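You operate a simulated robot arm through the tools that you are given. There is no shell and no other tool.

The job below is to be done with a simulated two-armed robot. You get a single attempt, and the scene is never put back.

JOB
Pack the grey cloth and the green bundle in the teal box.
Fine: the other cloth and bundle stay; shut its lid and slide the box back close to the cartons.
Where things are to end (x, y in the base frame): teal box within 35 mm of [700, -160].
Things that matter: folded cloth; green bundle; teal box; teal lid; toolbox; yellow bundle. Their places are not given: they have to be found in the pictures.

It is judged by the outcome, as a careful person would: the job done as asked, and still so three seconds after it is handed in. It fails if anything else is knocked over, pushed out of place, dropped, spilled or broken. A push-on lid holds only when it is set on centred and level and pressed home; a screw cap is set on level and turned clockwise until tight. Flat cloth is picked up by pressing the open fingertips on it (5 to 10 N) and closing them slowly along it; thin cloth reads only 2 to 8 mm in the jaws.

ROBOT AND FRAMES
Two 7-joint arms with fingered hands on one trunk that stands fixed in place. Base frame: the origin is at the foot of the trunk, x ahead of it, y to its left, z up; the work surface is at about z = 720. Readings come in mm, rad, newtons and seconds.
The left shoulder is at [30, 120, 1013], the right one opposite. With the tool pointing down near the work surface each hand reaches from about 200 to 680 mm from the base axis, measured 20 degrees to its own side. Payload 4 kg a hand.
The TCP of each hand is the grasp point between the finger pads, 19 mm short of the fingertips. In the tool frame z runs along the fingers and y along their closing line. The gripper opens to 120 mm; its body begins 53 mm behind the TCP. The gripper is a hand of 3 fingers: y runs from the thumb to the fingers, the wrist lies at [0, 0, -219] in the tool frame, and closing takes about 1.5 s.
Orientation is told as [roll, pitch, yaw] about the base's x, y, z axes, in that order, counted from this pose: with the fingers straight down and closing along the base's y, the tool's x points along the base's -x, its y along +y and its z along -z.

CONTROLS
- The arms move only by the tool servo_tool. It takes "left_rows", "right_rows" or both (then of equal length, played together; a hand with none holds still); each is a list of rows, each a list of 6 numbers: the shift along the tool's x, y, z in cm, then the turn, a rotation vector about the tool's x, y, z in rad. In form: [[x, y, z, wx, wy, wz], ...]. A call has 1 to 20 rows; each row shifts and turns the commanded pose from where the row before left it, along the tool's axes as they then stand. "left_jaw" and "right_jaw" are, for a hand that has rows, the finger opening in cm, from 0 to 12, set as the call begins (left out, the last holds). A row lasts 0.2 s, in which the tool goes at most 50 mm and 0.15 rad; a call with a longer step from one row to the next is refused whole, and so is a gripper value outside its range. A pose out of reach is approached as far as the arm can. The call stops where the force on the tool passes 60 N (or 10 N more than at its start, if that is more) or the arm is blocked; 0.2 s more then pass. Each finger travels about 72 mm/s and halts on what it meets, pressing with about 24 N; the grip force reading is that of the motor and also rises with nothing between the fingers. The clock runs only during rows and for 0.2 s after the last one: add rows that do not move to give the fingers time. It gives the time, the measured TCP pose, the force on the tool (base axes), the opening and the grip force at its end, in the units of the frame above (readings bear some noise), with the torque about the TCP (base axes, N m) and any sound that the robot's microphone picked up, and new pictures: "pictures" is both (left out), scene, wrist or none (wrist: the cameras of the hands that moved).
- Cameras (640 x 400 px; columns grow to the right, rows downward): "scene" is now at [54.3, -34.4, 1566.3]; the picture's right is [-0.44, -0.90, 0.00], its down [-0.63, 0.31, -0.71] and it looks along [0.64, -0.31, -0.70] (base axes); focal length 236 px, centre (320, 200). "left" rides on the left gripper at [-66, -4, -79] in its tool frame; the picture's right is [0.05, -1.00, 0.00], its down [0.76, 0.04, -0.64] and it looks along [0.64, 0.03, 0.77] (tool axes); focal length 251 px, centre (320, 200). "right" rides on the right gripper at [66, -4, -79] in its tool frame; the picture's right is [0.05, 1.00, 0.00], its down [-0.76, 0.04, -0.64] and it looks along [-0.64, 0.03, 0.77] (tool axes); focal length 251 px, centre (320, 200).
- raise_lower(by): moves the trunk up (or, below 0, down) by that many mm; the arms and the scene camera ride with it, the base frame stays. It gives what a move gives, with no picture.
- curl_fingers(finger1, finger2, thumb_bend, hand): sets how far each is bent, from 0 (flat) to 1 (curled in); at 0.3 the hand is open as for a grip, at 0.7 the pads meet at the TCP. One left out holds its place. A second passes; each finger stops where it meets its share of the squeeze, and holds until it gets a number again. A gripper value or a shape takes the hand back. It gives what a move gives, with no picture; readings hold the bend of each and the force on the fingers (four entries, about 0 where the hand has none), thumb and palm.
- preshape(shape, hand): the hand has 3 fingers and takes this shape, open, in about a second: jaw (thumb against the fingers, like two jaws); tri (thumb and two fingers); tip (a fingertip pinch); poke (one finger out to press); point (the index stretched); flat (the hand flat); cup (the hand cupped); fist (a fist). The gripper value then closes the fingers along that shape, each until it touches; the sizes above hold for jaw. It gives what a move gives, with no picture.
- aim_head(pan, tilt): turns the head with the scene camera to pan (to the left, within 2.094 rad either way) and tilt (down, from -0.506 to 1.204), counted from straight ahead of the robot. It gives what a move gives, and a new picture of the scene camera.
- locate(camera, pixels): for up to 12 pixels [column, row] of the newest picture of that camera ("zoom" is the newest enlarged one), the place [x, y, z] in the base frame of the surface seen there, good to about 3 mm. It takes no simulated time.
- inspect(camera, box): a new picture of the part [left, top, right, bottom] of that camera's present view, enlarged. It takes no simulated time.
- close_job(): hands the job in; it is judged then, once.

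Open the grippers and draw the arms clear of the work before you hand the job in, unless the task says otherwise.

The tools are called after "Call:" by a JSON object that holds its "name" and its "arguments". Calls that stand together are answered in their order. servo_tool: Moves the arms, as the interface text tells. Its arguments: {"type":"object","properties":{"left_rows":{"type":"array"},"left_jaw":{"type":"number"},"right_rows":{"type":"array"},"right_jaw":{"type":"number"},"pictures":{"type":"string","enum":["both","scene","wrist","none"]}},"required":[]} The other tools are called the same way: raise_lower (by) moves the trunk up or down; preshape (shape, hand) gives the hand a shape; curl_fingers (finger1, finger2, thumb_bend, hand) moves the fingers one by one; aim_head (pan, tilt) turns the head that bears the scene camera; locate (camera, pixels) gives the place of the surface under pixels of a picture; inspect (camera, box) takes an enlarged picture of a part of a camera's view; close_job () hands the job in.

At the start:

```text
time: 0.0
left_tool_pos: [485.0, 166.9, 1216.3]
left_tool_rot: [0.0, -0.001, 0.0]
left_force: [-0.1, -0.4, 0.3]
left_torque: [-0.02, -0.02, -0.02]
left_finger_gap: 119.9
left_gripper_force: 0.1
left_shape: jaw
left_bend: [0.3, 0.3, 0.3]
left_finger forces: [0.0, 0.0, 0.0, 0.1, 0.0, 0.1]
right_tool_pos: [521.7, -332.4, 1153.6]
right_tool_rot: [-0.001, -0.001, -0.001]
right_force: [0.2, 0.1, -0.3]
right_torque: [0.01, 0.0, 0.02]
right_finger_gap: 120.1
right_gripper_force: 0.1
right_shape: jaw
right_bend: [0.3, 0.3, 0.3]
right_finger forces: [0.1, 0.0, 0.1, 0.0, 0.0, 0.1]
trunk travel left (down, up): [-225.0, 315.0]
head pan, tilt (commanded): [-0.456, 0.778]
```

scene: 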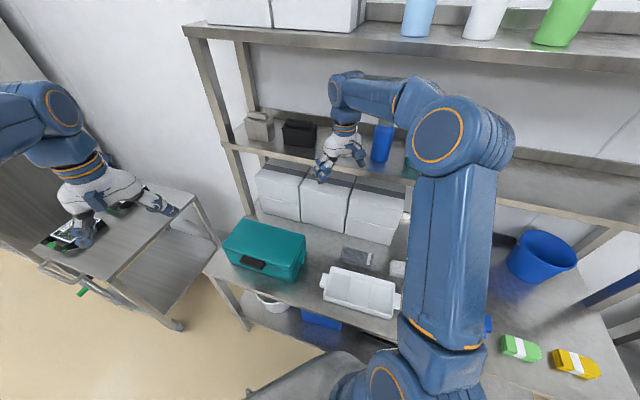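
right: 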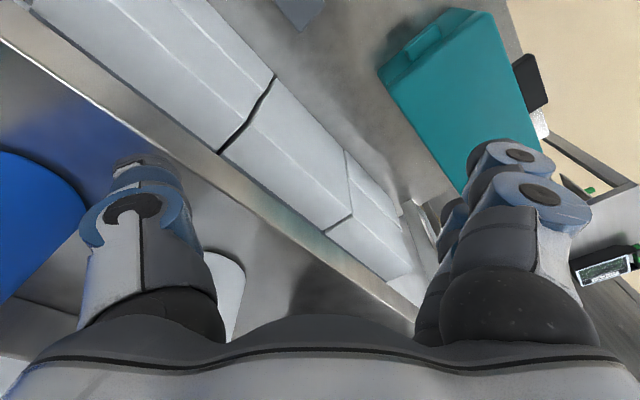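
left: 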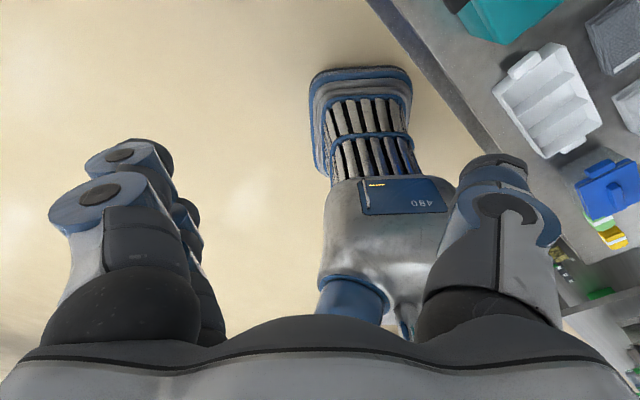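

The first scene picture shows a teal box around (265,250), a white tray at (360,292), a grey cloth near (357,256), a green bundle at (520,347) and a yellow one at (575,362). I enlarge parts of the scene view to read the details.

Call:
{"name": "inspect", "arguments": {"camera": "scene", "box": [200, 180, 420, 340]}}

Call:
{"name": "inspect", "arguments": {"camera": "scene", "box": [440, 220, 640, 400]}}

Call:
{"name": "inspect", "arguments": {"camera": "scene", "box": [0, 160, 220, 340]}}

Call:
{"name": "inspect", "arguments": {"camera": "left", "box": [420, 0, 640, 400]}}

```text
2.50 times, centred on (310, 260) of scene
```

zoom: 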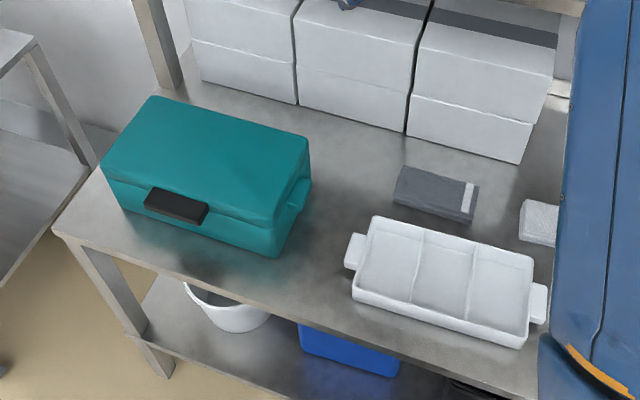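

```text
2.22 times, centred on (540, 310) of scene
```

zoom: 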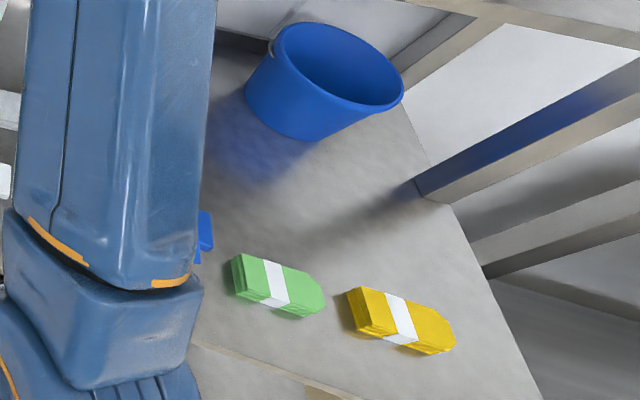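

```text
2.22 times, centred on (110, 250) of scene
```

zoom: 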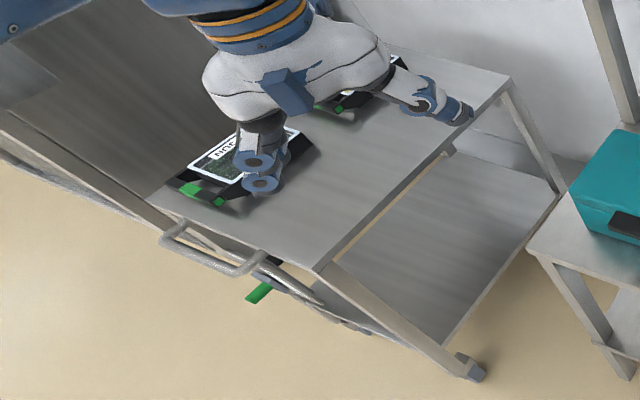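

```text
1.00 times, centred on (530, 200) of left (not enlarged: the box is as wide or as high as the picture)
```

zoom: 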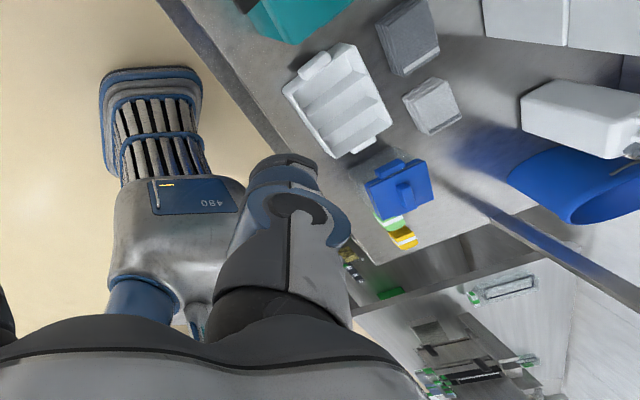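

The teal case at (265,250) has a black latch and a side handle, so it may be the box or the toolbox; a bit of teal also shows at (410,168) behind the arm. I locate several points and then turn the head to look around.

Call:
{"name": "locate", "arguments": {"camera": "scene", "pixels": [[253, 220], [224, 248], [297, 277], [305, 237], [411, 168], [357, 256], [398, 268], [362, 290], [520, 347], [575, 362], [300, 190], [375, 215]]}}

Call:
{"name": "aim_head", "arguments": {"pan": 0.2, "tilt": 0.8}}

```text
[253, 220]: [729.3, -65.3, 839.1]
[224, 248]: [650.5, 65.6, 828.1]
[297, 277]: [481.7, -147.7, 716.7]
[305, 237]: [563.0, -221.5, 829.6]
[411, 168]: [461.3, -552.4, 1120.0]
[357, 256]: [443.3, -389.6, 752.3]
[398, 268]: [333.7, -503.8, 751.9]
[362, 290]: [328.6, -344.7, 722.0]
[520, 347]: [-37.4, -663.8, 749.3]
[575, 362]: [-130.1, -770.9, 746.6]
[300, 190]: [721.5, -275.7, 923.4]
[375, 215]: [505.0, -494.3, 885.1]
```

```text
time: 1.0
left_tool_pos: [485.2, 167.7, 1215.3]
left_tool_rot: [-0.001, -0.001, 0.001]
left_force: [0.2, -0.5, -1.2]
left_torque: [-0.01, -0.01, -0.04]
left_finger_gap: 119.8
left_gripper_force: 0.0
left_shape: jaw
left_bend: [0.3, 0.3, 0.3]
left_finger forces: [0.0, 0.0, 0.0, 0.0, 0.1, 0.0]
right_tool_pos: [522.3, -334.2, 1153.3]
right_tool_rot: [0.001, 0.0, 0.001]
right_force: [0.0, -0.1, 0.6]
right_torque: [-0.02, -0.01, 0.01]
right_finger_gap: 119.8
right_gripper_force: 0.1
right_shape: jaw
right_bend: [0.3, 0.3, 0.3]
right_finger forces: [0.1, 0.0, 0.0, 0.1, 0.0, 0.0]
trunk travel left (down, up): [-225.0, 315.0]
head pan, tilt (commanded): [0.201, 0.799]
```

scene: 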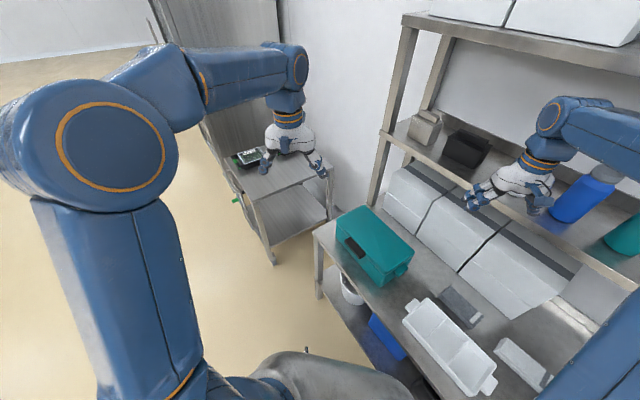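

From this pan the teal case sits at (375,245), and another teal thing shows at the right edge (622,235) on the shelf. I pan right to see the bundle side and the shelf.

Call:
{"name": "aim_head", "arguments": {"pan": -1.2, "tilt": 0.8}}

```text
time: 2.6
left_tool_pos: [485.2, 167.5, 1216.3]
left_tool_rot: [0.001, 0.0, 0.001]
left_force: [0.1, -0.1, -0.3]
left_torque: [-0.01, 0.01, -0.01]
left_finger_gap: 119.8
left_gripper_force: 0.0
left_shape: jaw
left_bend: [0.3, 0.3, 0.3]
left_finger forces: [0.0, 0.0, 0.0, 0.0, 0.0, 0.0]
right_tool_pos: [522.2, -334.0, 1153.0]
right_tool_rot: [0.0, 0.001, -0.001]
right_force: [-0.7, 0.9, 0.7]
right_torque: [-0.02, -0.02, -0.02]
right_finger_gap: 119.8
right_gripper_force: 0.1
right_shape: jaw
right_bend: [0.3, 0.3, 0.3]
right_finger forces: [0.0, 0.1, 0.0, 0.1, 0.0, 0.1]
trunk travel left (down, up): [-225.0, 315.0]
head pan, tilt (commanded): [-1.201, 0.799]
```

scene: 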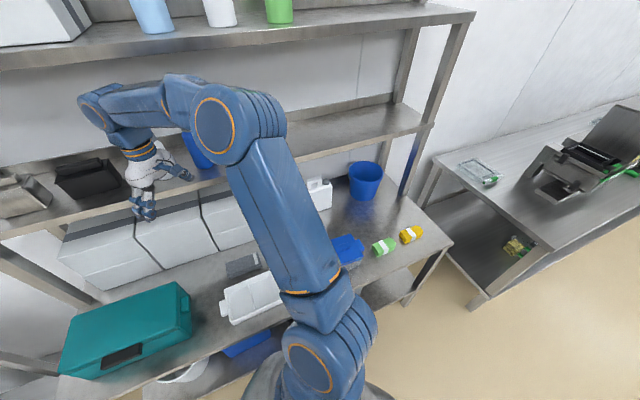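

Now a blue item (perhaps the toolbox) shows at (346,248), the green bundle at (384,246) and the yellow one at (411,235). I enlarge both halves.

Call:
{"name": "inspect", "arguments": {"camera": "scene", "box": [300, 140, 460, 300]}}

Call:
{"name": "inspect", "arguments": {"camera": "scene", "box": [40, 220, 300, 400]}}

Call:
{"name": "locate", "arguments": {"camera": "scene", "pixels": [[346, 248], [384, 246], [411, 235], [240, 266], [181, 285], [76, 320], [62, 372], [191, 325], [188, 334], [250, 300], [320, 190], [420, 270]]}}

```text
2.50 times, centred on (380, 220) of scene
```

zoom: 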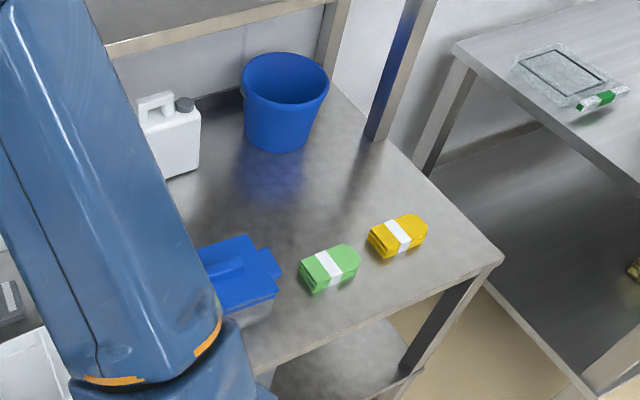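

```text
2.22 times, centred on (170, 310) of scene
```

zoom: 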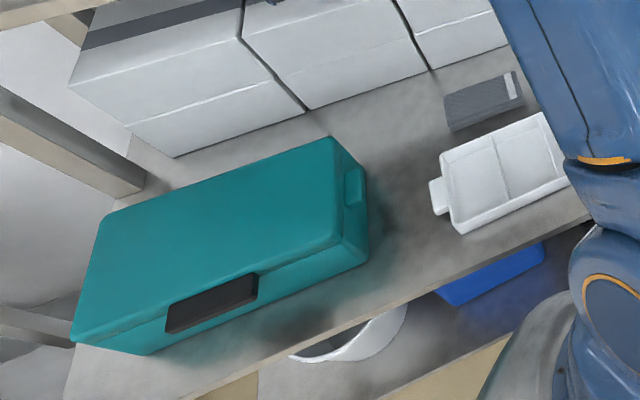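

```text
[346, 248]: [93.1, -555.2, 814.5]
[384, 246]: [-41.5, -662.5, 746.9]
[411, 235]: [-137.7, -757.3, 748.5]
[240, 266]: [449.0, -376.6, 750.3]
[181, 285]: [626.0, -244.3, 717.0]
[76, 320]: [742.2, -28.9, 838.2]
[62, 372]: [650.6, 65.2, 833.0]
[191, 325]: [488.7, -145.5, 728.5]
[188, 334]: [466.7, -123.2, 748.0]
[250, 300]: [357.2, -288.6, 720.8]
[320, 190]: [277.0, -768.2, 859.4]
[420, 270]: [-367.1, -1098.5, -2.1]
```

The blue lidded case stands at about (93,-555), next to the green bundle (-40,-663); the yellow is at (-138,-757). The teal case is closed, with a seam and a black latch on its front; I aim the head at it to read its geometry.

Call:
{"name": "aim_head", "arguments": {"pan": -0.2, "tilt": 0.95}}

Call:
{"name": "inspect", "arguments": {"camera": "scene", "box": [230, 120, 430, 245]}}

```text
time: 3.8
left_tool_pos: [485.3, 167.7, 1216.2]
left_tool_rot: [-0.001, 0.001, -0.001]
left_force: [-1.0, 0.4, 0.6]
left_torque: [0.04, 0.02, -0.01]
left_finger_gap: 119.6
left_gripper_force: 0.0
left_shape: jaw
left_bend: [0.3, 0.3, 0.3]
left_finger forces: [0.0, 0.0, 0.1, 0.0, 0.0, 0.0]
right_tool_pos: [521.9, -333.9, 1152.8]
right_tool_rot: [-0.001, -0.001, 0.0]
right_force: [0.0, 0.6, 0.2]
right_torque: [0.0, -0.01, 0.02]
right_finger_gap: 120.1
right_gripper_force: 0.1
right_shape: jaw
right_bend: [0.3, 0.3, 0.3]
right_finger forces: [0.0, 0.0, 0.0, 0.0, 0.1, 0.1]
trunk travel left (down, up): [-225.0, 315.0]
head pan, tilt (commanded): [-0.201, 0.949]
```

scene: 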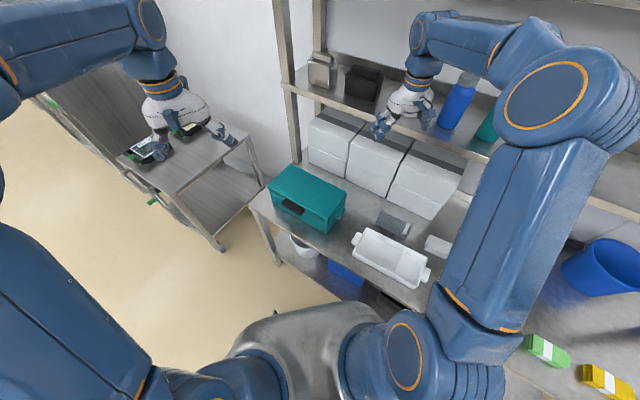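

```text
3.20 times, centred on (330, 182) of scene
```

zoom: 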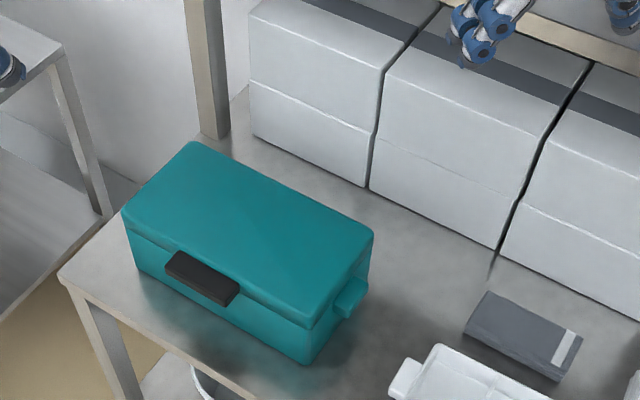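

The zoom shows the lid seam, a black tab on the lid's front at (202,278) and an end handle of the box at (350,298). I locate the corners and neighbours in this zoom.

Call:
{"name": "locate", "arguments": {"camera": "zoom", "pixels": [[196, 145], [126, 210], [312, 320], [370, 235], [250, 235], [178, 262], [232, 298], [352, 300], [308, 360], [362, 186], [490, 248], [525, 335]]}}

Call:
{"name": "locate", "arguments": {"camera": "scene", "pixels": [[545, 351], [605, 381], [357, 238], [430, 283], [391, 262], [436, 245], [300, 168], [488, 128]]}}

```text
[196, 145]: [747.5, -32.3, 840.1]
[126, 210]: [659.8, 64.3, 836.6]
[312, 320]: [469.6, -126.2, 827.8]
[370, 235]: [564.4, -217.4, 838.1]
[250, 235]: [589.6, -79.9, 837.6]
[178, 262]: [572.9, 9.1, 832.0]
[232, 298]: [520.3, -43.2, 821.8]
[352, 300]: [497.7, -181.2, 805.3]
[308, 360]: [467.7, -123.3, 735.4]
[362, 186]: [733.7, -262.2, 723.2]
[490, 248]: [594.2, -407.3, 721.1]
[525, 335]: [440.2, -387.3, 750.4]
```

```text
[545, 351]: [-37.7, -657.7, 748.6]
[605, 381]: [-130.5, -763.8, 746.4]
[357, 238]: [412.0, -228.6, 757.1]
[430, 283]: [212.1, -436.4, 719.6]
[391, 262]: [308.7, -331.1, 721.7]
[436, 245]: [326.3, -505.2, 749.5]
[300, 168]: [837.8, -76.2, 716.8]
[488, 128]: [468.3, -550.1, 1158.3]
```

The box top runs from about (747,-32) and (660,64) to (470,-126) and (564,-217), so it lies at 45 degrees with its centre near (610,-78) and its top at z 838. I check the shelf edge and bench edge heights so that the arms stay clear.

Call:
{"name": "locate", "arguments": {"camera": "scene", "pixels": [[300, 90], [360, 118], [490, 157], [360, 105], [255, 205], [310, 262], [385, 300], [458, 105], [395, 225], [404, 232], [382, 212], [438, 238]]}}

Call:
{"name": "inspect", "arguments": {"camera": "scene", "box": [340, 190, 480, 300]}}

Call:
{"name": "inspect", "arguments": {"camera": "scene", "box": [290, 20, 520, 180]}}

```text
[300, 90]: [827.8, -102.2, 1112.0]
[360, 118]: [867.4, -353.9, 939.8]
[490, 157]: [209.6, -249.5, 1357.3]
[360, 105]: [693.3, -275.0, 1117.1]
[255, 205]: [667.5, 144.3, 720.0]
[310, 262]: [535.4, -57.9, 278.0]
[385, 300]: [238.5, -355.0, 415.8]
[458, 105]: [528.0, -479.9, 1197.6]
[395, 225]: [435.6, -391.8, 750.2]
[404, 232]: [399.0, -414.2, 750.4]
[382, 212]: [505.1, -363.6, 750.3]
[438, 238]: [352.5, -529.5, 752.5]
```

```text
3.64 times, centred on (410, 245) of scene
```

zoom: 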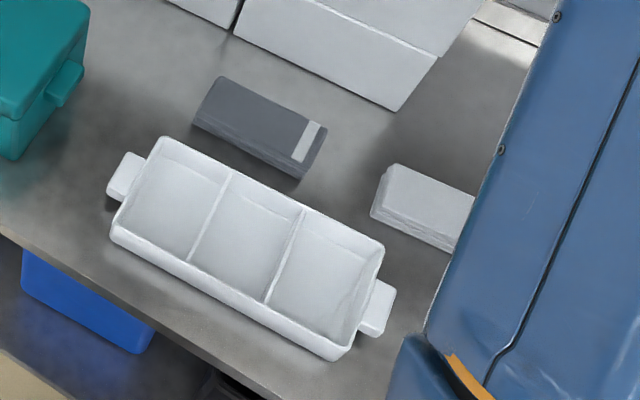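

```text
2.50 times, centred on (405, 100) of scene
```

zoom: 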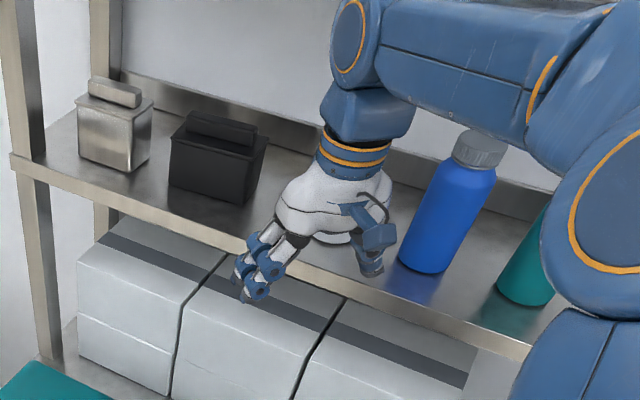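

The dark grey cloth with the white band lies at about (440,-390), the lighter cloth at (330,-505), and the shelf edge is well behind (z 1112). I bring the left hand down in front of the teal box, turned 45 degrees to face it, to study the lid and its black tab.

Call:
{"name": "servo_tool", "arguments": {"left_rows": [[0, 0, 3, 0, 0, 0.131], [0, 0, 3, 0, 0, 0.131], [0, 0, 3, 0, 0, 0.131], [0, 0, 3, 0, 0, 0.131], [0, 0, 3, 0, 0, 0.131], [0, 0, 3, 0, 0, 0.131], [-2.5, -3, 0, 0, 0, 0], [-2.5, -3, 0, 0, 0, 0], [-2.5, -2.5, 0, 0, 0, 0]], "pictures": "both"}}

```text
time: 5.8
left_tool_pos: [476.0, 52.5, 1036.4]
left_tool_rot: [0.0, 0.002, -0.786]
left_force: [-0.1, 1.0, 0.2]
left_torque: [-0.04, -0.01, -0.01]
left_finger_gap: 119.7
left_gripper_force: 0.0
left_shape: jaw
left_bend: [0.3, 0.3, 0.3]
left_finger forces: [0.1, 0.0, 0.1, 0.0, 0.1, 0.0]
right_tool_pos: [522.3, -335.2, 1152.8]
right_tool_rot: [0.001, 0.0, 0.001]
right_force: [-0.4, -0.3, -0.5]
right_torque: [0.02, 0.03, -0.01]
right_finger_gap: 120.0
right_gripper_force: 0.0
right_shape: jaw
right_bend: [0.3, 0.3, 0.3]
right_finger forces: [0.0, 0.0, 0.1, 0.0, 0.0, 0.0]
trunk travel left (down, up): [-225.0, 315.0]
head pan, tilt (commanded): [-0.201, 0.949]
```

scene: 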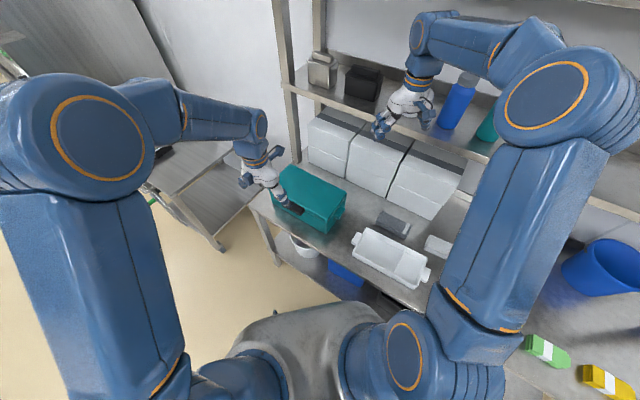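
left: 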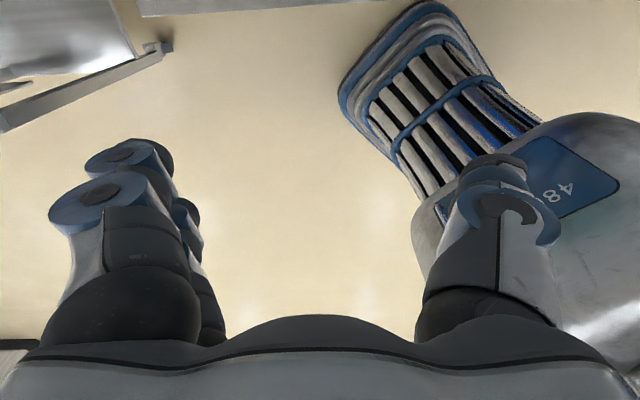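

The left hand is at (476,52,1036) facing the box direction. I now pitch the fingers forward about 70 degrees while lowering to z about 860, so its camera looks over the hand at the box front.

Call:
{"name": "servo_tool", "arguments": {"left_rows": [[0, 0, 1.95, 0, -0.136, 0], [0.264, 0, 1.93, 0, -0.136, 0], [0.524, 0, 1.88, 0, -0.136, 0], [0.774, 0, 1.79, 0, -0.136, 0], [1.009, 0, 1.669, 0, -0.136, 0], [1.226, 0, 1.516, 0, -0.136, 0], [1.42, 0, 1.336, 0, -0.136, 0], [1.588, 0, 1.131, 0, -0.136, 0], [1.727, 0, 0.906, 0, -0.136, 0]], "pictures": "both"}}

```text
time: 7.8
left_tool_pos: [479.7, 53.9, 860.7]
left_tool_rot: [-0.001, -1.226, -0.783]
left_force: [-0.9, -0.2, 0.0]
left_torque: [0.02, 0.03, -0.04]
left_finger_gap: 119.7
left_gripper_force: 0.0
left_shape: jaw
left_bend: [0.3, 0.3, 0.3]
left_finger forces: [0.1, 0.0, 0.0, 0.1, 0.0, 0.1]
right_tool_pos: [522.0, -332.6, 1152.4]
right_tool_rot: [-0.001, 0.0, 0.0]
right_force: [0.0, -0.2, 0.5]
right_torque: [0.02, 0.0, 0.02]
right_finger_gap: 119.9
right_gripper_force: 0.1
right_shape: jaw
right_bend: [0.3, 0.3, 0.3]
right_finger forces: [0.0, 0.1, 0.0, 0.0, 0.0, 0.1]
trunk travel left (down, up): [-225.0, 315.0]
head pan, tilt (commanded): [-0.201, 0.949]
```

scene: 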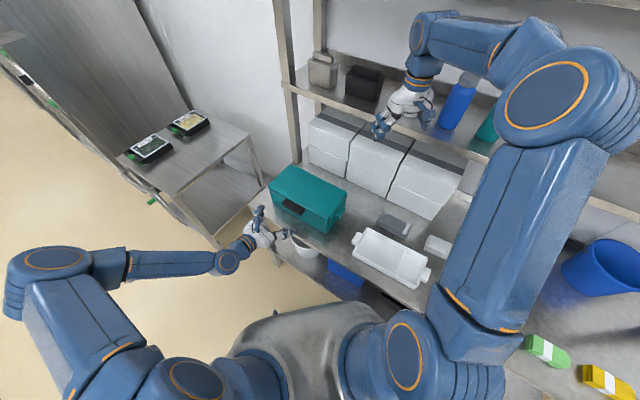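
left: 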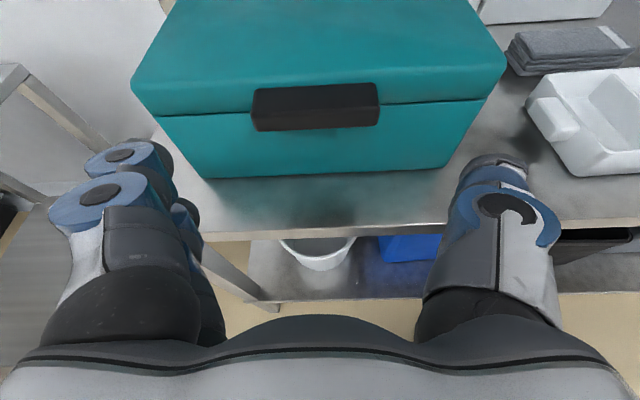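

Excellent view: the lid overhangs the box and the black tab sits on its front at (315,106). I enlarge and locate the tab and lid edges.

Call:
{"name": "inspect", "arguments": {"camera": "left", "box": [120, 0, 520, 250]}}

Call:
{"name": "locate", "arguments": {"camera": "left", "pixels": [[255, 93], [377, 88], [258, 125], [378, 120], [316, 110], [316, 90], [135, 86], [503, 66], [200, 112], [440, 104], [320, 172], [320, 40]]}}

```text
1.60 times, centred on (320, 125) of left
```

zoom: 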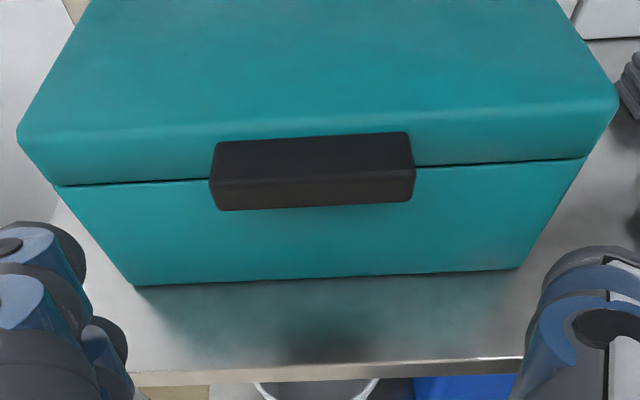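

```text
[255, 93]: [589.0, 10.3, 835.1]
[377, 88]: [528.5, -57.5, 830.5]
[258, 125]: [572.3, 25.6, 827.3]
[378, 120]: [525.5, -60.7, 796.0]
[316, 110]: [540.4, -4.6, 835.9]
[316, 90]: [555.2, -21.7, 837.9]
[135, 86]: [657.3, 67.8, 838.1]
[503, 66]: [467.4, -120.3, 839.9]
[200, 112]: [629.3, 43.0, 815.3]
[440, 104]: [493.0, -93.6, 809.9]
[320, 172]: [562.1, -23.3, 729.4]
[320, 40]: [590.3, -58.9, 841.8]
```

The tab's top is at z about 837 and it sticks out to v about 385 (30 mm in front of the lid). I locate more points on its front face and underside edge.

Call:
{"name": "locate", "arguments": {"camera": "zoom", "pixels": [[310, 150], [310, 175], [310, 186], [310, 192], [310, 200], [310, 206], [310, 212], [216, 180], [410, 170], [216, 205], [412, 195], [100, 170]]}}

```text
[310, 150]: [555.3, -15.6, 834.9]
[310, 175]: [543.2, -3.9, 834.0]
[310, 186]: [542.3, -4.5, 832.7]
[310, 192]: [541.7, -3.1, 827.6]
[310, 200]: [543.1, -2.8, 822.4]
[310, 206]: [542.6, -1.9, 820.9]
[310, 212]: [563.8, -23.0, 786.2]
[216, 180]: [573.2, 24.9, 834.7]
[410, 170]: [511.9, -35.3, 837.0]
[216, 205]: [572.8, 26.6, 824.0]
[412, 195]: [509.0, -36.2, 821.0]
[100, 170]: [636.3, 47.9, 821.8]
```

The tab spans z 819-835, about 87 mm along the box front, at v 386-414. Before lifting I want to know if the lid is hinged at the back, so I lower the right hand beside the box with its camera turned (yaw +90 degrees) to look at the rear.

Call:
{"name": "servo_tool", "arguments": {"right_rows": [[-1.2, 2.2, 0, 0, 0, 0], [-1.2, 2.2, 0, 0, 0, 0], [0, 0, 1.9, 0, 0, -0.131], [0, 0, 1.9, 0, 0, -0.131], [0, 0, 1.9, 0, 0, -0.131], [0, 0, 1.9, 0, 0, -0.131], [0, 0, 1.9, 0, 0, -0.131], [0, 0, 1.9, 0, 0, -0.131], [0, 0, 1.9, 0, 0, -0.131], [0, 0, 1.9, 0, 0, -0.131], [0, 0, 1.9, 0, 0, -0.131], [0, 0, 1.9, 0, 0, -0.131], [0, 0, 1.9, 0, 0, -0.131], [0, 0, 1.9, 0, 0, -0.131]], "pictures": "both"}}

```text
time: 8.9
left_tool_pos: [474.1, 55.0, 863.7]
left_tool_rot: [0.009, -1.233, -0.795]
left_force: [-0.6, 0.0, 0.2]
left_torque: [0.03, 0.01, 0.01]
left_finger_gap: 119.8
left_gripper_force: 0.0
left_shape: jaw
left_bend: [0.3, 0.3, 0.3]
left_finger forces: [0.0, 0.0, 0.0, 0.0, 0.0, 0.0]
right_tool_pos: [534.6, -286.6, 1125.8]
right_tool_rot: [-0.006, -0.004, 0.287]
right_force: [-39.7, 10.9, 39.2]
right_torque: [-3.47, -0.78, -2.99]
right_finger_gap: 119.9
right_gripper_force: 0.0
right_shape: jaw
right_bend: [0.3, 0.3, 0.19]
right_finger forces: [0.0, 0.0, 0.0, 0.1, 62.6, 0.0]
trunk travel left (down, up): [-225.0, 315.0]
head pan, tilt (commanded): [-0.201, 0.949]
stopped in row 5 (right hand): the force on the tool passed its limit at 74 N (the readings are from after the stop); the commanded pose is now the measured one
```

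scene: 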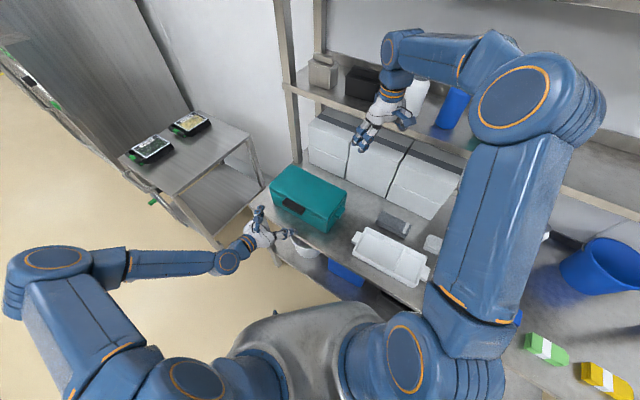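
right: 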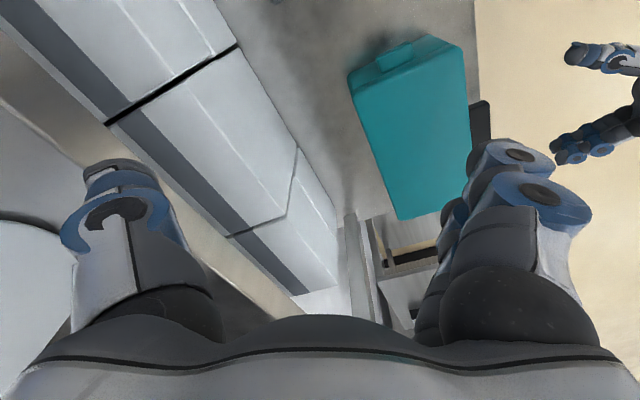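

The right thumb touched the shelf edge (force -40,+11,+39 N). I lift away straight up a little and then draw back from the shelf toward the robot.

Call:
{"name": "servo_tool", "arguments": {"right_rows": [[0, 0, -2, 0, 0, 0], [0, 0, -1.5, 0, 0, 0], [1.9, 3.5, 0, 0, 0, 0], [1.9, 3.5, 0, 0, 0, 0], [1.4, 2.6, 0, 0, 0, 0]], "pictures": "both"}}

```text
time: 10.2
left_tool_pos: [478.7, 53.1, 860.7]
left_tool_rot: [-0.001, -1.224, -0.785]
left_force: [0.0, 0.0, -0.7]
left_torque: [-0.02, 0.03, 0.01]
left_finger_gap: 119.9
left_gripper_force: 0.1
left_shape: jaw
left_bend: [0.3, 0.3, 0.3]
left_finger forces: [0.0, 0.1, 0.0, 0.0, 0.0, 0.0]
right_tool_pos: [465.3, -212.9, 1151.3]
right_tool_rot: [-0.001, 0.001, 0.293]
right_force: [0.5, 0.3, -0.4]
right_torque: [-0.03, 0.01, 0.03]
right_finger_gap: 120.1
right_gripper_force: 0.1
right_shape: jaw
right_bend: [0.3, 0.3, 0.3]
right_finger forces: [0.0, 0.0, 0.1, 0.0, 0.0, 0.0]
trunk travel left (down, up): [-225.0, 315.0]
head pan, tilt (commanded): [-0.201, 0.949]
```

scene: 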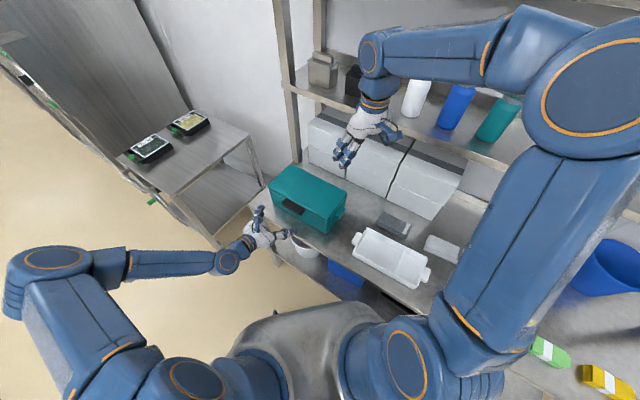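
right: 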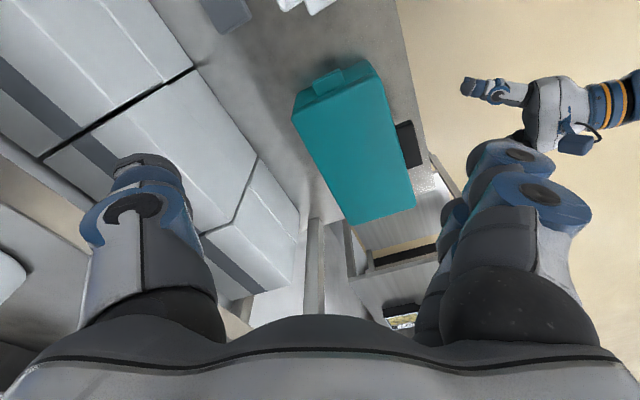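

All clear now (zero force) and the shelf bottles still stand. I turn the right hand to yaw ~90 degrees here while lowering to z 950, well in front of the shelf.

Call:
{"name": "servo_tool", "arguments": {"right_rows": [[0, 0, 2, 0, 0, -0.131], [0, 0, 2, 0, 0, -0.131], [0, 0, 2, 0, 0, -0.131], [0, 0, 2, 0, 0, -0.131], [0, 0, 2, 0, 0, -0.131], [0, 0, 2, 0, 0, -0.131], [0, 0, 2, 0, 0, -0.131], [0, 0, 2, 0, 0, -0.131], [0, 0, 2, 0, 0, -0.131], [0, 0, 2, 0, 0, -0.131]], "pictures": "both"}}

```text
time: 12.3
left_tool_pos: [479.8, 52.5, 859.6]
left_tool_rot: [-0.001, -1.223, -0.784]
left_force: [0.1, -0.1, 0.7]
left_torque: [0.01, -0.04, 0.01]
left_finger_gap: 120.1
left_gripper_force: 0.1
left_shape: jaw
left_bend: [0.3, 0.3, 0.3]
left_finger forces: [0.1, 0.1, 0.0, 0.1, 0.0, 0.1]
right_tool_pos: [465.2, -212.1, 951.0]
right_tool_rot: [0.003, 0.001, 1.605]
right_force: [0.2, 0.7, -0.1]
right_torque: [0.0, 0.0, 0.03]
right_finger_gap: 120.0
right_gripper_force: 0.1
right_shape: jaw
right_bend: [0.3, 0.3, 0.3]
right_finger forces: [0.0, 0.0, 0.0, 0.1, 0.0, 0.0]
trunk travel left (down, up): [-225.0, 315.0]
head pan, tilt (commanded): [-0.201, 0.949]
```

scene: 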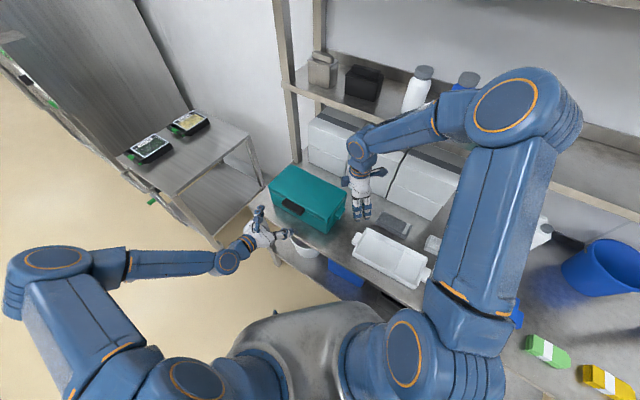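
right: 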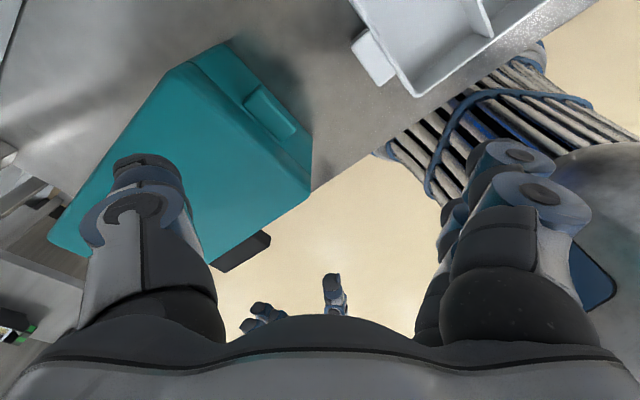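

The camera now looks along +y and sees the box end. I move it 80 mm toward the shelf side (still clear of the edge at v≈657) and turn slightly further to view the box back.

Call:
{"name": "servo_tool", "arguments": {"right_rows": [[2.0, -1.85, 0, 0, 0, 0], [2.0, -1.85, 0, 0, 0, 0], [1.9, -1.75, 0, 0, 0, 0], [0, 0, 0, 0, 0, -0.131], [0, 0, 0, 0, 0, -0.131], [0, 0, 0, 0, 0, -0.131]], "pictures": "both"}}

```text
time: 13.8
left_tool_pos: [479.4, 52.2, 859.7]
left_tool_rot: [0.001, -1.225, -0.787]
left_force: [-0.2, -0.3, -0.6]
left_torque: [-0.01, 0.01, -0.04]
left_finger_gap: 119.7
left_gripper_force: 0.0
left_shape: jaw
left_bend: [0.3, 0.3, 0.3]
left_finger forces: [0.1, 0.0, 0.0, 0.1, 0.0, 0.0]
right_tool_pos: [522.2, -270.6, 951.1]
right_tool_rot: [0.001, 0.001, 1.997]
right_force: [-0.2, 0.2, 0.5]
right_torque: [0.02, 0.01, 0.02]
right_finger_gap: 120.1
right_gripper_force: 0.1
right_shape: jaw
right_bend: [0.3, 0.3, 0.3]
right_finger forces: [0.0, 0.0, 0.0, 0.1, 0.1, 0.1]
trunk travel left (down, up): [-225.0, 315.0]
head pan, tilt (commanded): [-0.201, 0.949]
```

scene: 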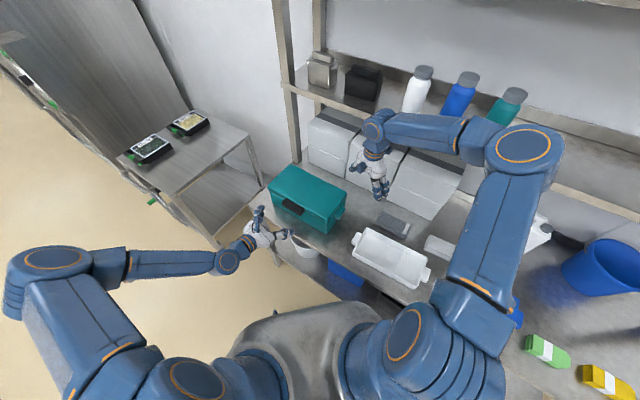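
right: 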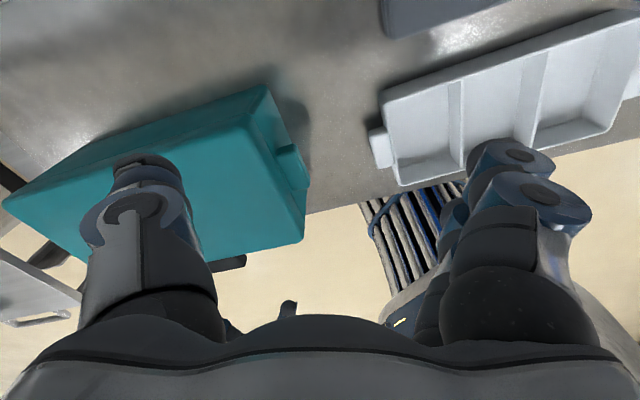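

Call:
{"name": "inspect", "arguments": {"camera": "right", "box": [0, 70, 320, 270]}}

```text
2.00 times, centred on (160, 170) of right
```

zoom: 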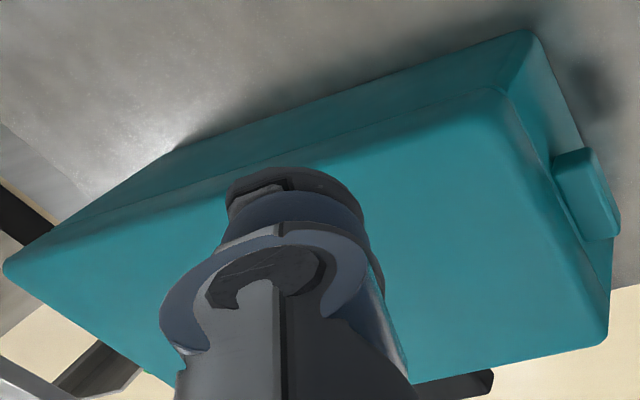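

The lid sits flush along the back and overhangs at the front with the tab, so it looks hinged at the rear. I roll the left hand 90 degrees so its thumb points down (to hook under the tab), and move the right hand clear to near the grey cloth, turned to yaw 45 degrees.

Call:
{"name": "servo_tool", "arguments": {"left_rows": [[0, 0, 0, 0, 0, 0.131], [0, 0, 0, 0, 0, 0.131], [0, 0, 0, 0, 0, 0.131], [0, 0, 0, 0, 0, 0.131], [0, 0, 0, 0, 0, 0.131], [0, 0, 0, 0, 0, 0.131], [0, 0, 0, 0, 0, 0.131], [0, 0, 0, 0, 0, 0.131], [0, 0, 0, 0, 0, 0.131], [0, 0, 0, 0, 0, 0.131], [0, 0, 0, 0, 0, 0.131], [0, 0, 0, 0, 0, 0.131]], "right_rows": [[0.5, 3.63, 0, 0, 0, 0], [0.5, 3.63, 0, 0, 0, 0], [0.5, 3.63, 0, 0, 0, 0], [0.5, 3.63, 0, 0, 0, 0], [0, 0, 0, 0, 0, 0.149], [0, 0, 0, 0, 0, 0.149], [0, 0, 0, 0, 0, 0.149], [0, 0, 0, 0, 0, 0.149], [0, 0, 0, 0, 0, 0.149], [0, 0, 0, 0, 0, 0.149], [0, 0, 0, 0, 0, 0.149], [0, 0, 0, 0, 0, 0.149]], "pictures": "both"}}

```text
time: 16.4
left_tool_pos: [479.6, 52.0, 861.2]
left_tool_rot: [1.223, 0.004, -2.36]
left_force: [0.1, 1.0, 0.5]
left_torque: [0.01, -0.02, 0.01]
left_finger_gap: 119.7
left_gripper_force: 0.0
left_shape: jaw
left_bend: [0.3, 0.3, 0.3]
left_finger forces: [0.1, 0.0, 0.0, 0.0, 0.1, 0.0]
right_tool_pos: [398.4, -348.0, 951.0]
right_tool_rot: [-0.001, 0.004, 0.802]
right_force: [0.4, 0.7, -0.2]
right_torque: [-0.01, 0.02, -0.02]
right_finger_gap: 120.1
right_gripper_force: 0.1
right_shape: jaw
right_bend: [0.3, 0.3, 0.3]
right_finger forces: [0.1, 0.1, 0.0, 0.0, 0.1, 0.0]
trunk travel left (down, up): [-225.0, 315.0]
head pan, tilt (commanded): [-0.201, 0.949]
```

scene: 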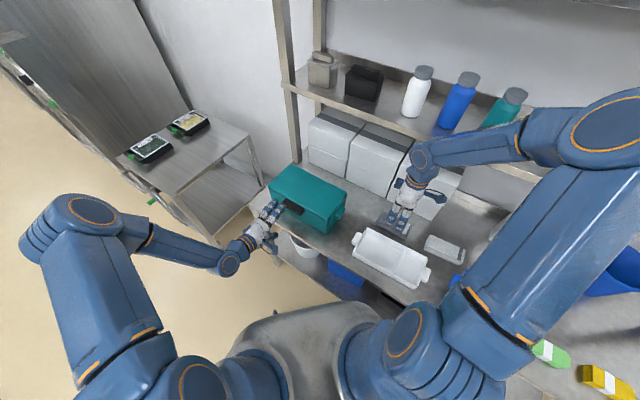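
right: 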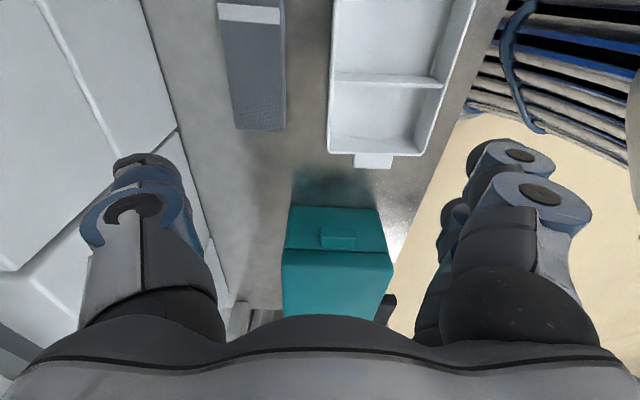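
left: 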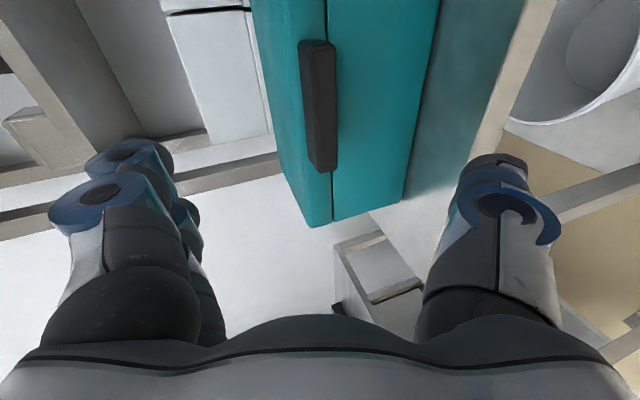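

Both views are good: in the left picture the tab is at (320,105) with "down" to the picture's right. I tilt the hand up a bit more, set the opening to 6 cm, and advance 50 mm toward the tab.

Call:
{"name": "servo_tool", "arguments": {"left_rows": [[0, 0, 0, -0.15, 0, 0], [0, 0, 0, 0, 0, 0], [0, 0, 0, 0, 0, 0], [0, 0, 0, 0, 0, 0], [0, 0, 2.5, 0, 0, 0], [0, 0, 2.5, 0, 0, 0]], "left_jaw": 6, "pictures": "both"}}

```text
time: 17.8
left_tool_pos: [512.7, 19.0, 850.1]
left_tool_rot: [1.37, 0.002, -2.358]
left_force: [-0.6, -0.4, 0.0]
left_torque: [0.0, -0.01, -0.01]
left_finger_gap: 60.4
left_gripper_force: 0.1
left_shape: jaw
left_bend: [0.33, 0.33, 0.95]
left_finger forces: [0.0, 0.1, 0.0, 0.0, 0.0, 0.1]
right_tool_pos: [399.0, -348.7, 951.4]
right_tool_rot: [-0.001, 0.001, 0.807]
right_force: [0.5, -0.5, 0.1]
right_torque: [-0.02, 0.0, 0.01]
right_finger_gap: 119.9
right_gripper_force: 0.0
right_shape: jaw
right_bend: [0.3, 0.3, 0.3]
right_finger forces: [0.0, 0.0, 0.1, 0.0, 0.0, 0.0]
trunk travel left (down, up): [-225.0, 315.0]
head pan, tilt (commanded): [-0.201, 0.949]
```

scene: 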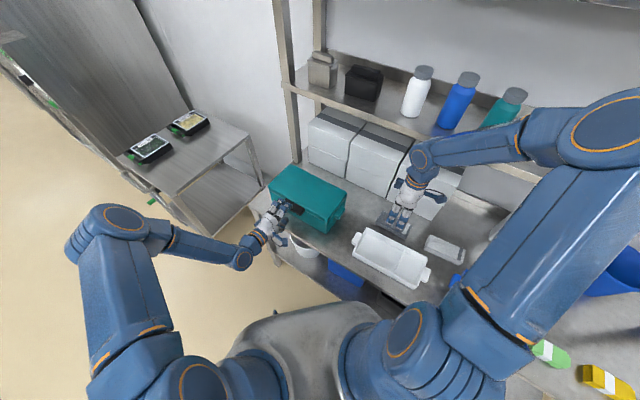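
left: 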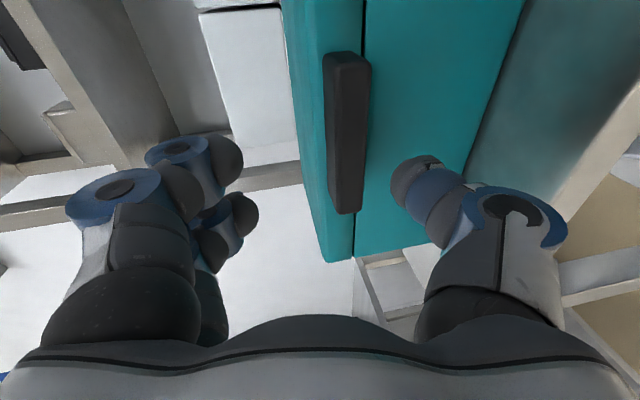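

The hand is at v≈349, z 850 with a 60 mm gap; the tab (325-370, 55-215) appears between the finger tips (235,160) and the thumb tip (400,180). I locate these to check the vertical fit.

Call:
{"name": "locate", "arguments": {"camera": "left", "pixels": [[395, 180], [430, 180], [408, 165], [235, 155], [250, 210], [345, 60], [345, 205], [365, 130], [330, 130], [375, 160], [440, 100], [360, 235]]}}

Call:
{"name": "inspect", "arguments": {"camera": "left", "box": [160, 30, 560, 280]}}

```text
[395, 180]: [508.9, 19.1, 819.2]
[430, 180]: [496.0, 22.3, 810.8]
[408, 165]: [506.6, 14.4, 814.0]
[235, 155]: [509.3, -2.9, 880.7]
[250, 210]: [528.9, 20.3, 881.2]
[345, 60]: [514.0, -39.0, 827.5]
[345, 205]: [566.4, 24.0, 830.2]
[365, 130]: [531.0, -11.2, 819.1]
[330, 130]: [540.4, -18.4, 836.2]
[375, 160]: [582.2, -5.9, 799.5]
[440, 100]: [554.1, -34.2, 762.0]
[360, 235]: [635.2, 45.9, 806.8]
```

```text
1.60 times, centred on (360, 155) of left
```

zoom: 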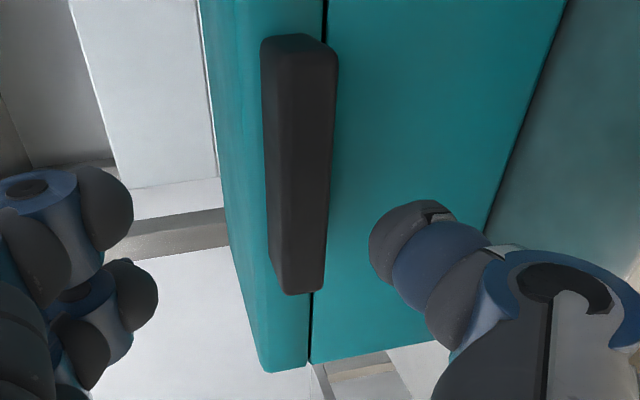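

Thumb pad is at z≈819 and v≈347; advancing 48 mm along the tilted tool lowers it ~9 mm, bringing it just under the tab (underside z 819). I advance and check the contact.

Call:
{"name": "servo_tool", "arguments": {"left_rows": [[0, 0, 1.2, 0, 0, 0], [0, 0, 1.2, 0, 0, 0], [0, 0, 1.2, 0, 0, 0], [0, 0, 1.1, 0, 0, 0]], "pictures": "both"}}

Call:
{"name": "inspect", "arguments": {"camera": "left", "box": [160, 30, 560, 280]}}

```text
time: 18.8
left_tool_pos: [545.3, -15.3, 840.6]
left_tool_rot: [1.373, 0.002, -2.358]
left_force: [-0.6, 0.9, 0.7]
left_torque: [0.05, 0.0, 0.01]
left_finger_gap: 60.7
left_gripper_force: 0.1
left_shape: jaw
left_bend: [0.33, 0.33, 0.95]
left_finger forces: [0.0, 0.0, 0.1, 0.0, 0.0, 0.0]
right_tool_pos: [398.3, -349.3, 951.1]
right_tool_rot: [0.0, 0.002, 0.805]
right_force: [0.7, 0.4, 0.0]
right_torque: [-0.02, 0.01, 0.01]
right_finger_gap: 119.9
right_gripper_force: 0.1
right_shape: jaw
right_bend: [0.3, 0.3, 0.3]
right_finger forces: [0.0, 0.1, 0.1, 0.1, 0.0, 0.1]
trunk travel left (down, up): [-225.0, 315.0]
head pan, tilt (commanded): [-0.201, 0.949]
```

scene: 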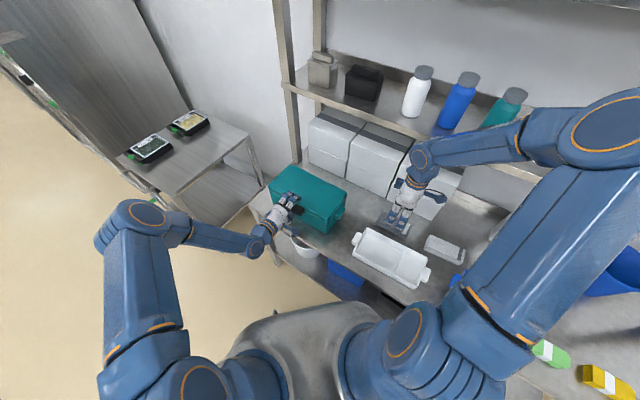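
left: 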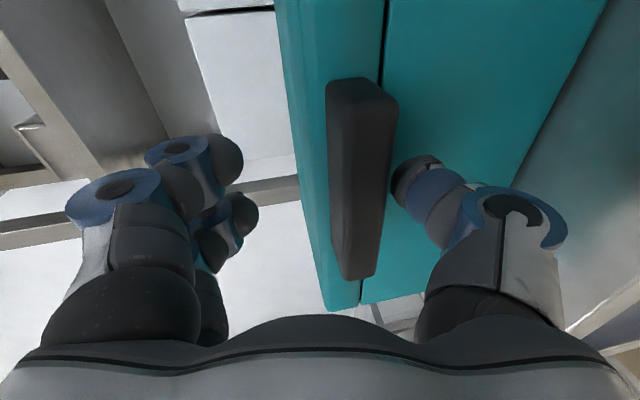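

```text
1.60 times, centred on (360, 155) of left
```

zoom: 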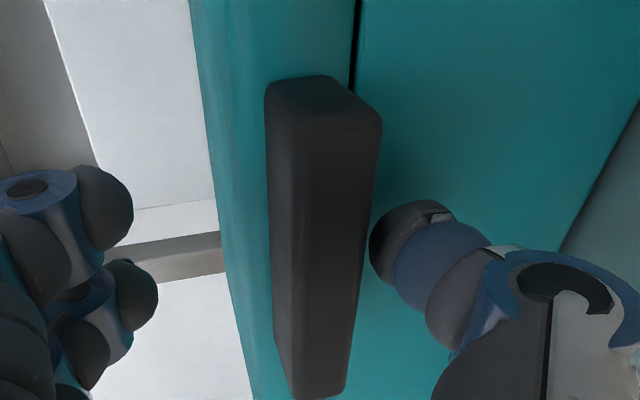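

The thumb is under the tab with no contact yet (TCP v 396, z 841). I start lifting slowly along the hinge arc for the first ~20 degrees and watch forces and pictures.

Call:
{"name": "servo_tool", "arguments": {"left_rows": [[0, 0.69, -0.12, 0, 0, 0], [0, 1.33, -0.2, 0, 0, 0], [0, 1.36, -0.06, 0, 0, 0], [0, 1.38, 0.1, 0.045, 0, 0], [0, 1.36, 0.15, 0, 0, 0]], "pictures": "both"}}

Call:
{"name": "inspect", "arguments": {"camera": "scene", "box": [230, 120, 430, 245]}}

```text
time: 19.9
left_tool_pos: [553.9, -20.4, 900.9]
left_tool_rot: [1.327, 0.0, -2.358]
left_force: [0.5, -1.1, -0.8]
left_torque: [-0.02, -0.02, -0.03]
left_finger_gap: 61.3
left_gripper_force: 0.0
left_shape: jaw
left_bend: [0.33, 0.33, 0.94]
left_finger forces: [0.0, 0.0, 0.0, 0.1, 0.7, 0.0]
right_tool_pos: [398.4, -348.5, 950.5]
right_tool_rot: [-0.001, 0.001, 0.804]
right_force: [0.7, -0.1, -0.9]
right_torque: [0.01, -0.03, 0.02]
right_finger_gap: 119.9
right_gripper_force: 0.1
right_shape: jaw
right_bend: [0.3, 0.3, 0.3]
right_finger forces: [0.0, 0.1, 0.1, 0.0, 0.1, 0.1]
trunk travel left (down, up): [-225.0, 315.0]
head pan, tilt (commanded): [-0.201, 0.949]
```

scene: 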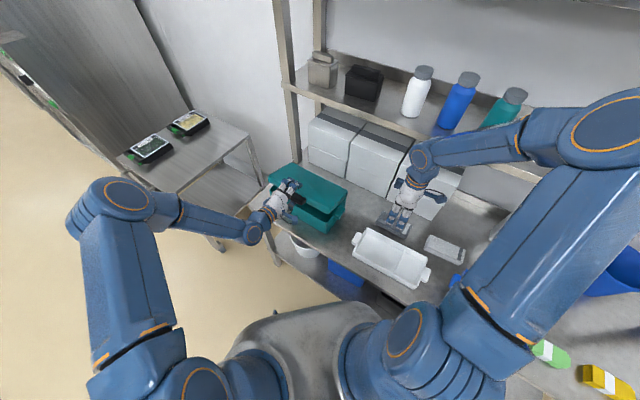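
left: 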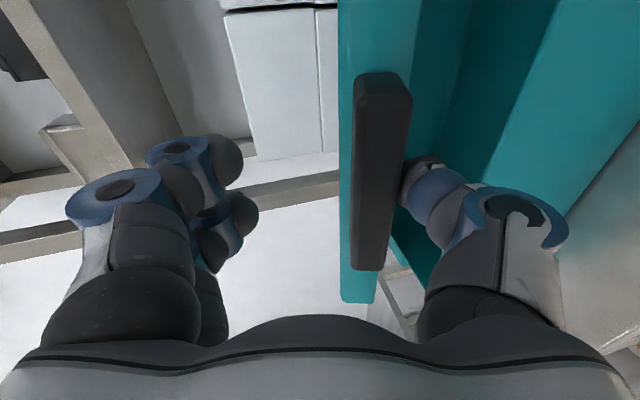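

```text
3.20 times, centred on (330, 182) of scene
```

zoom: 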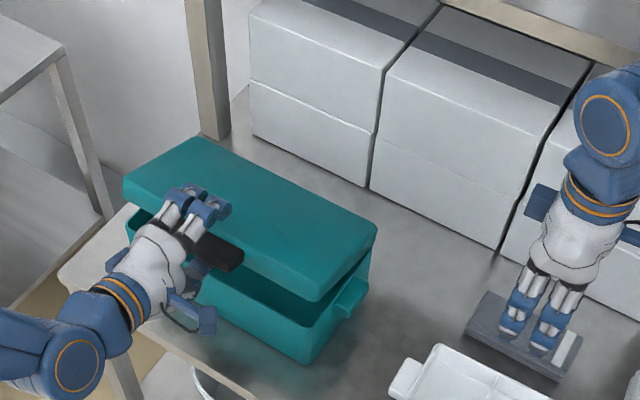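

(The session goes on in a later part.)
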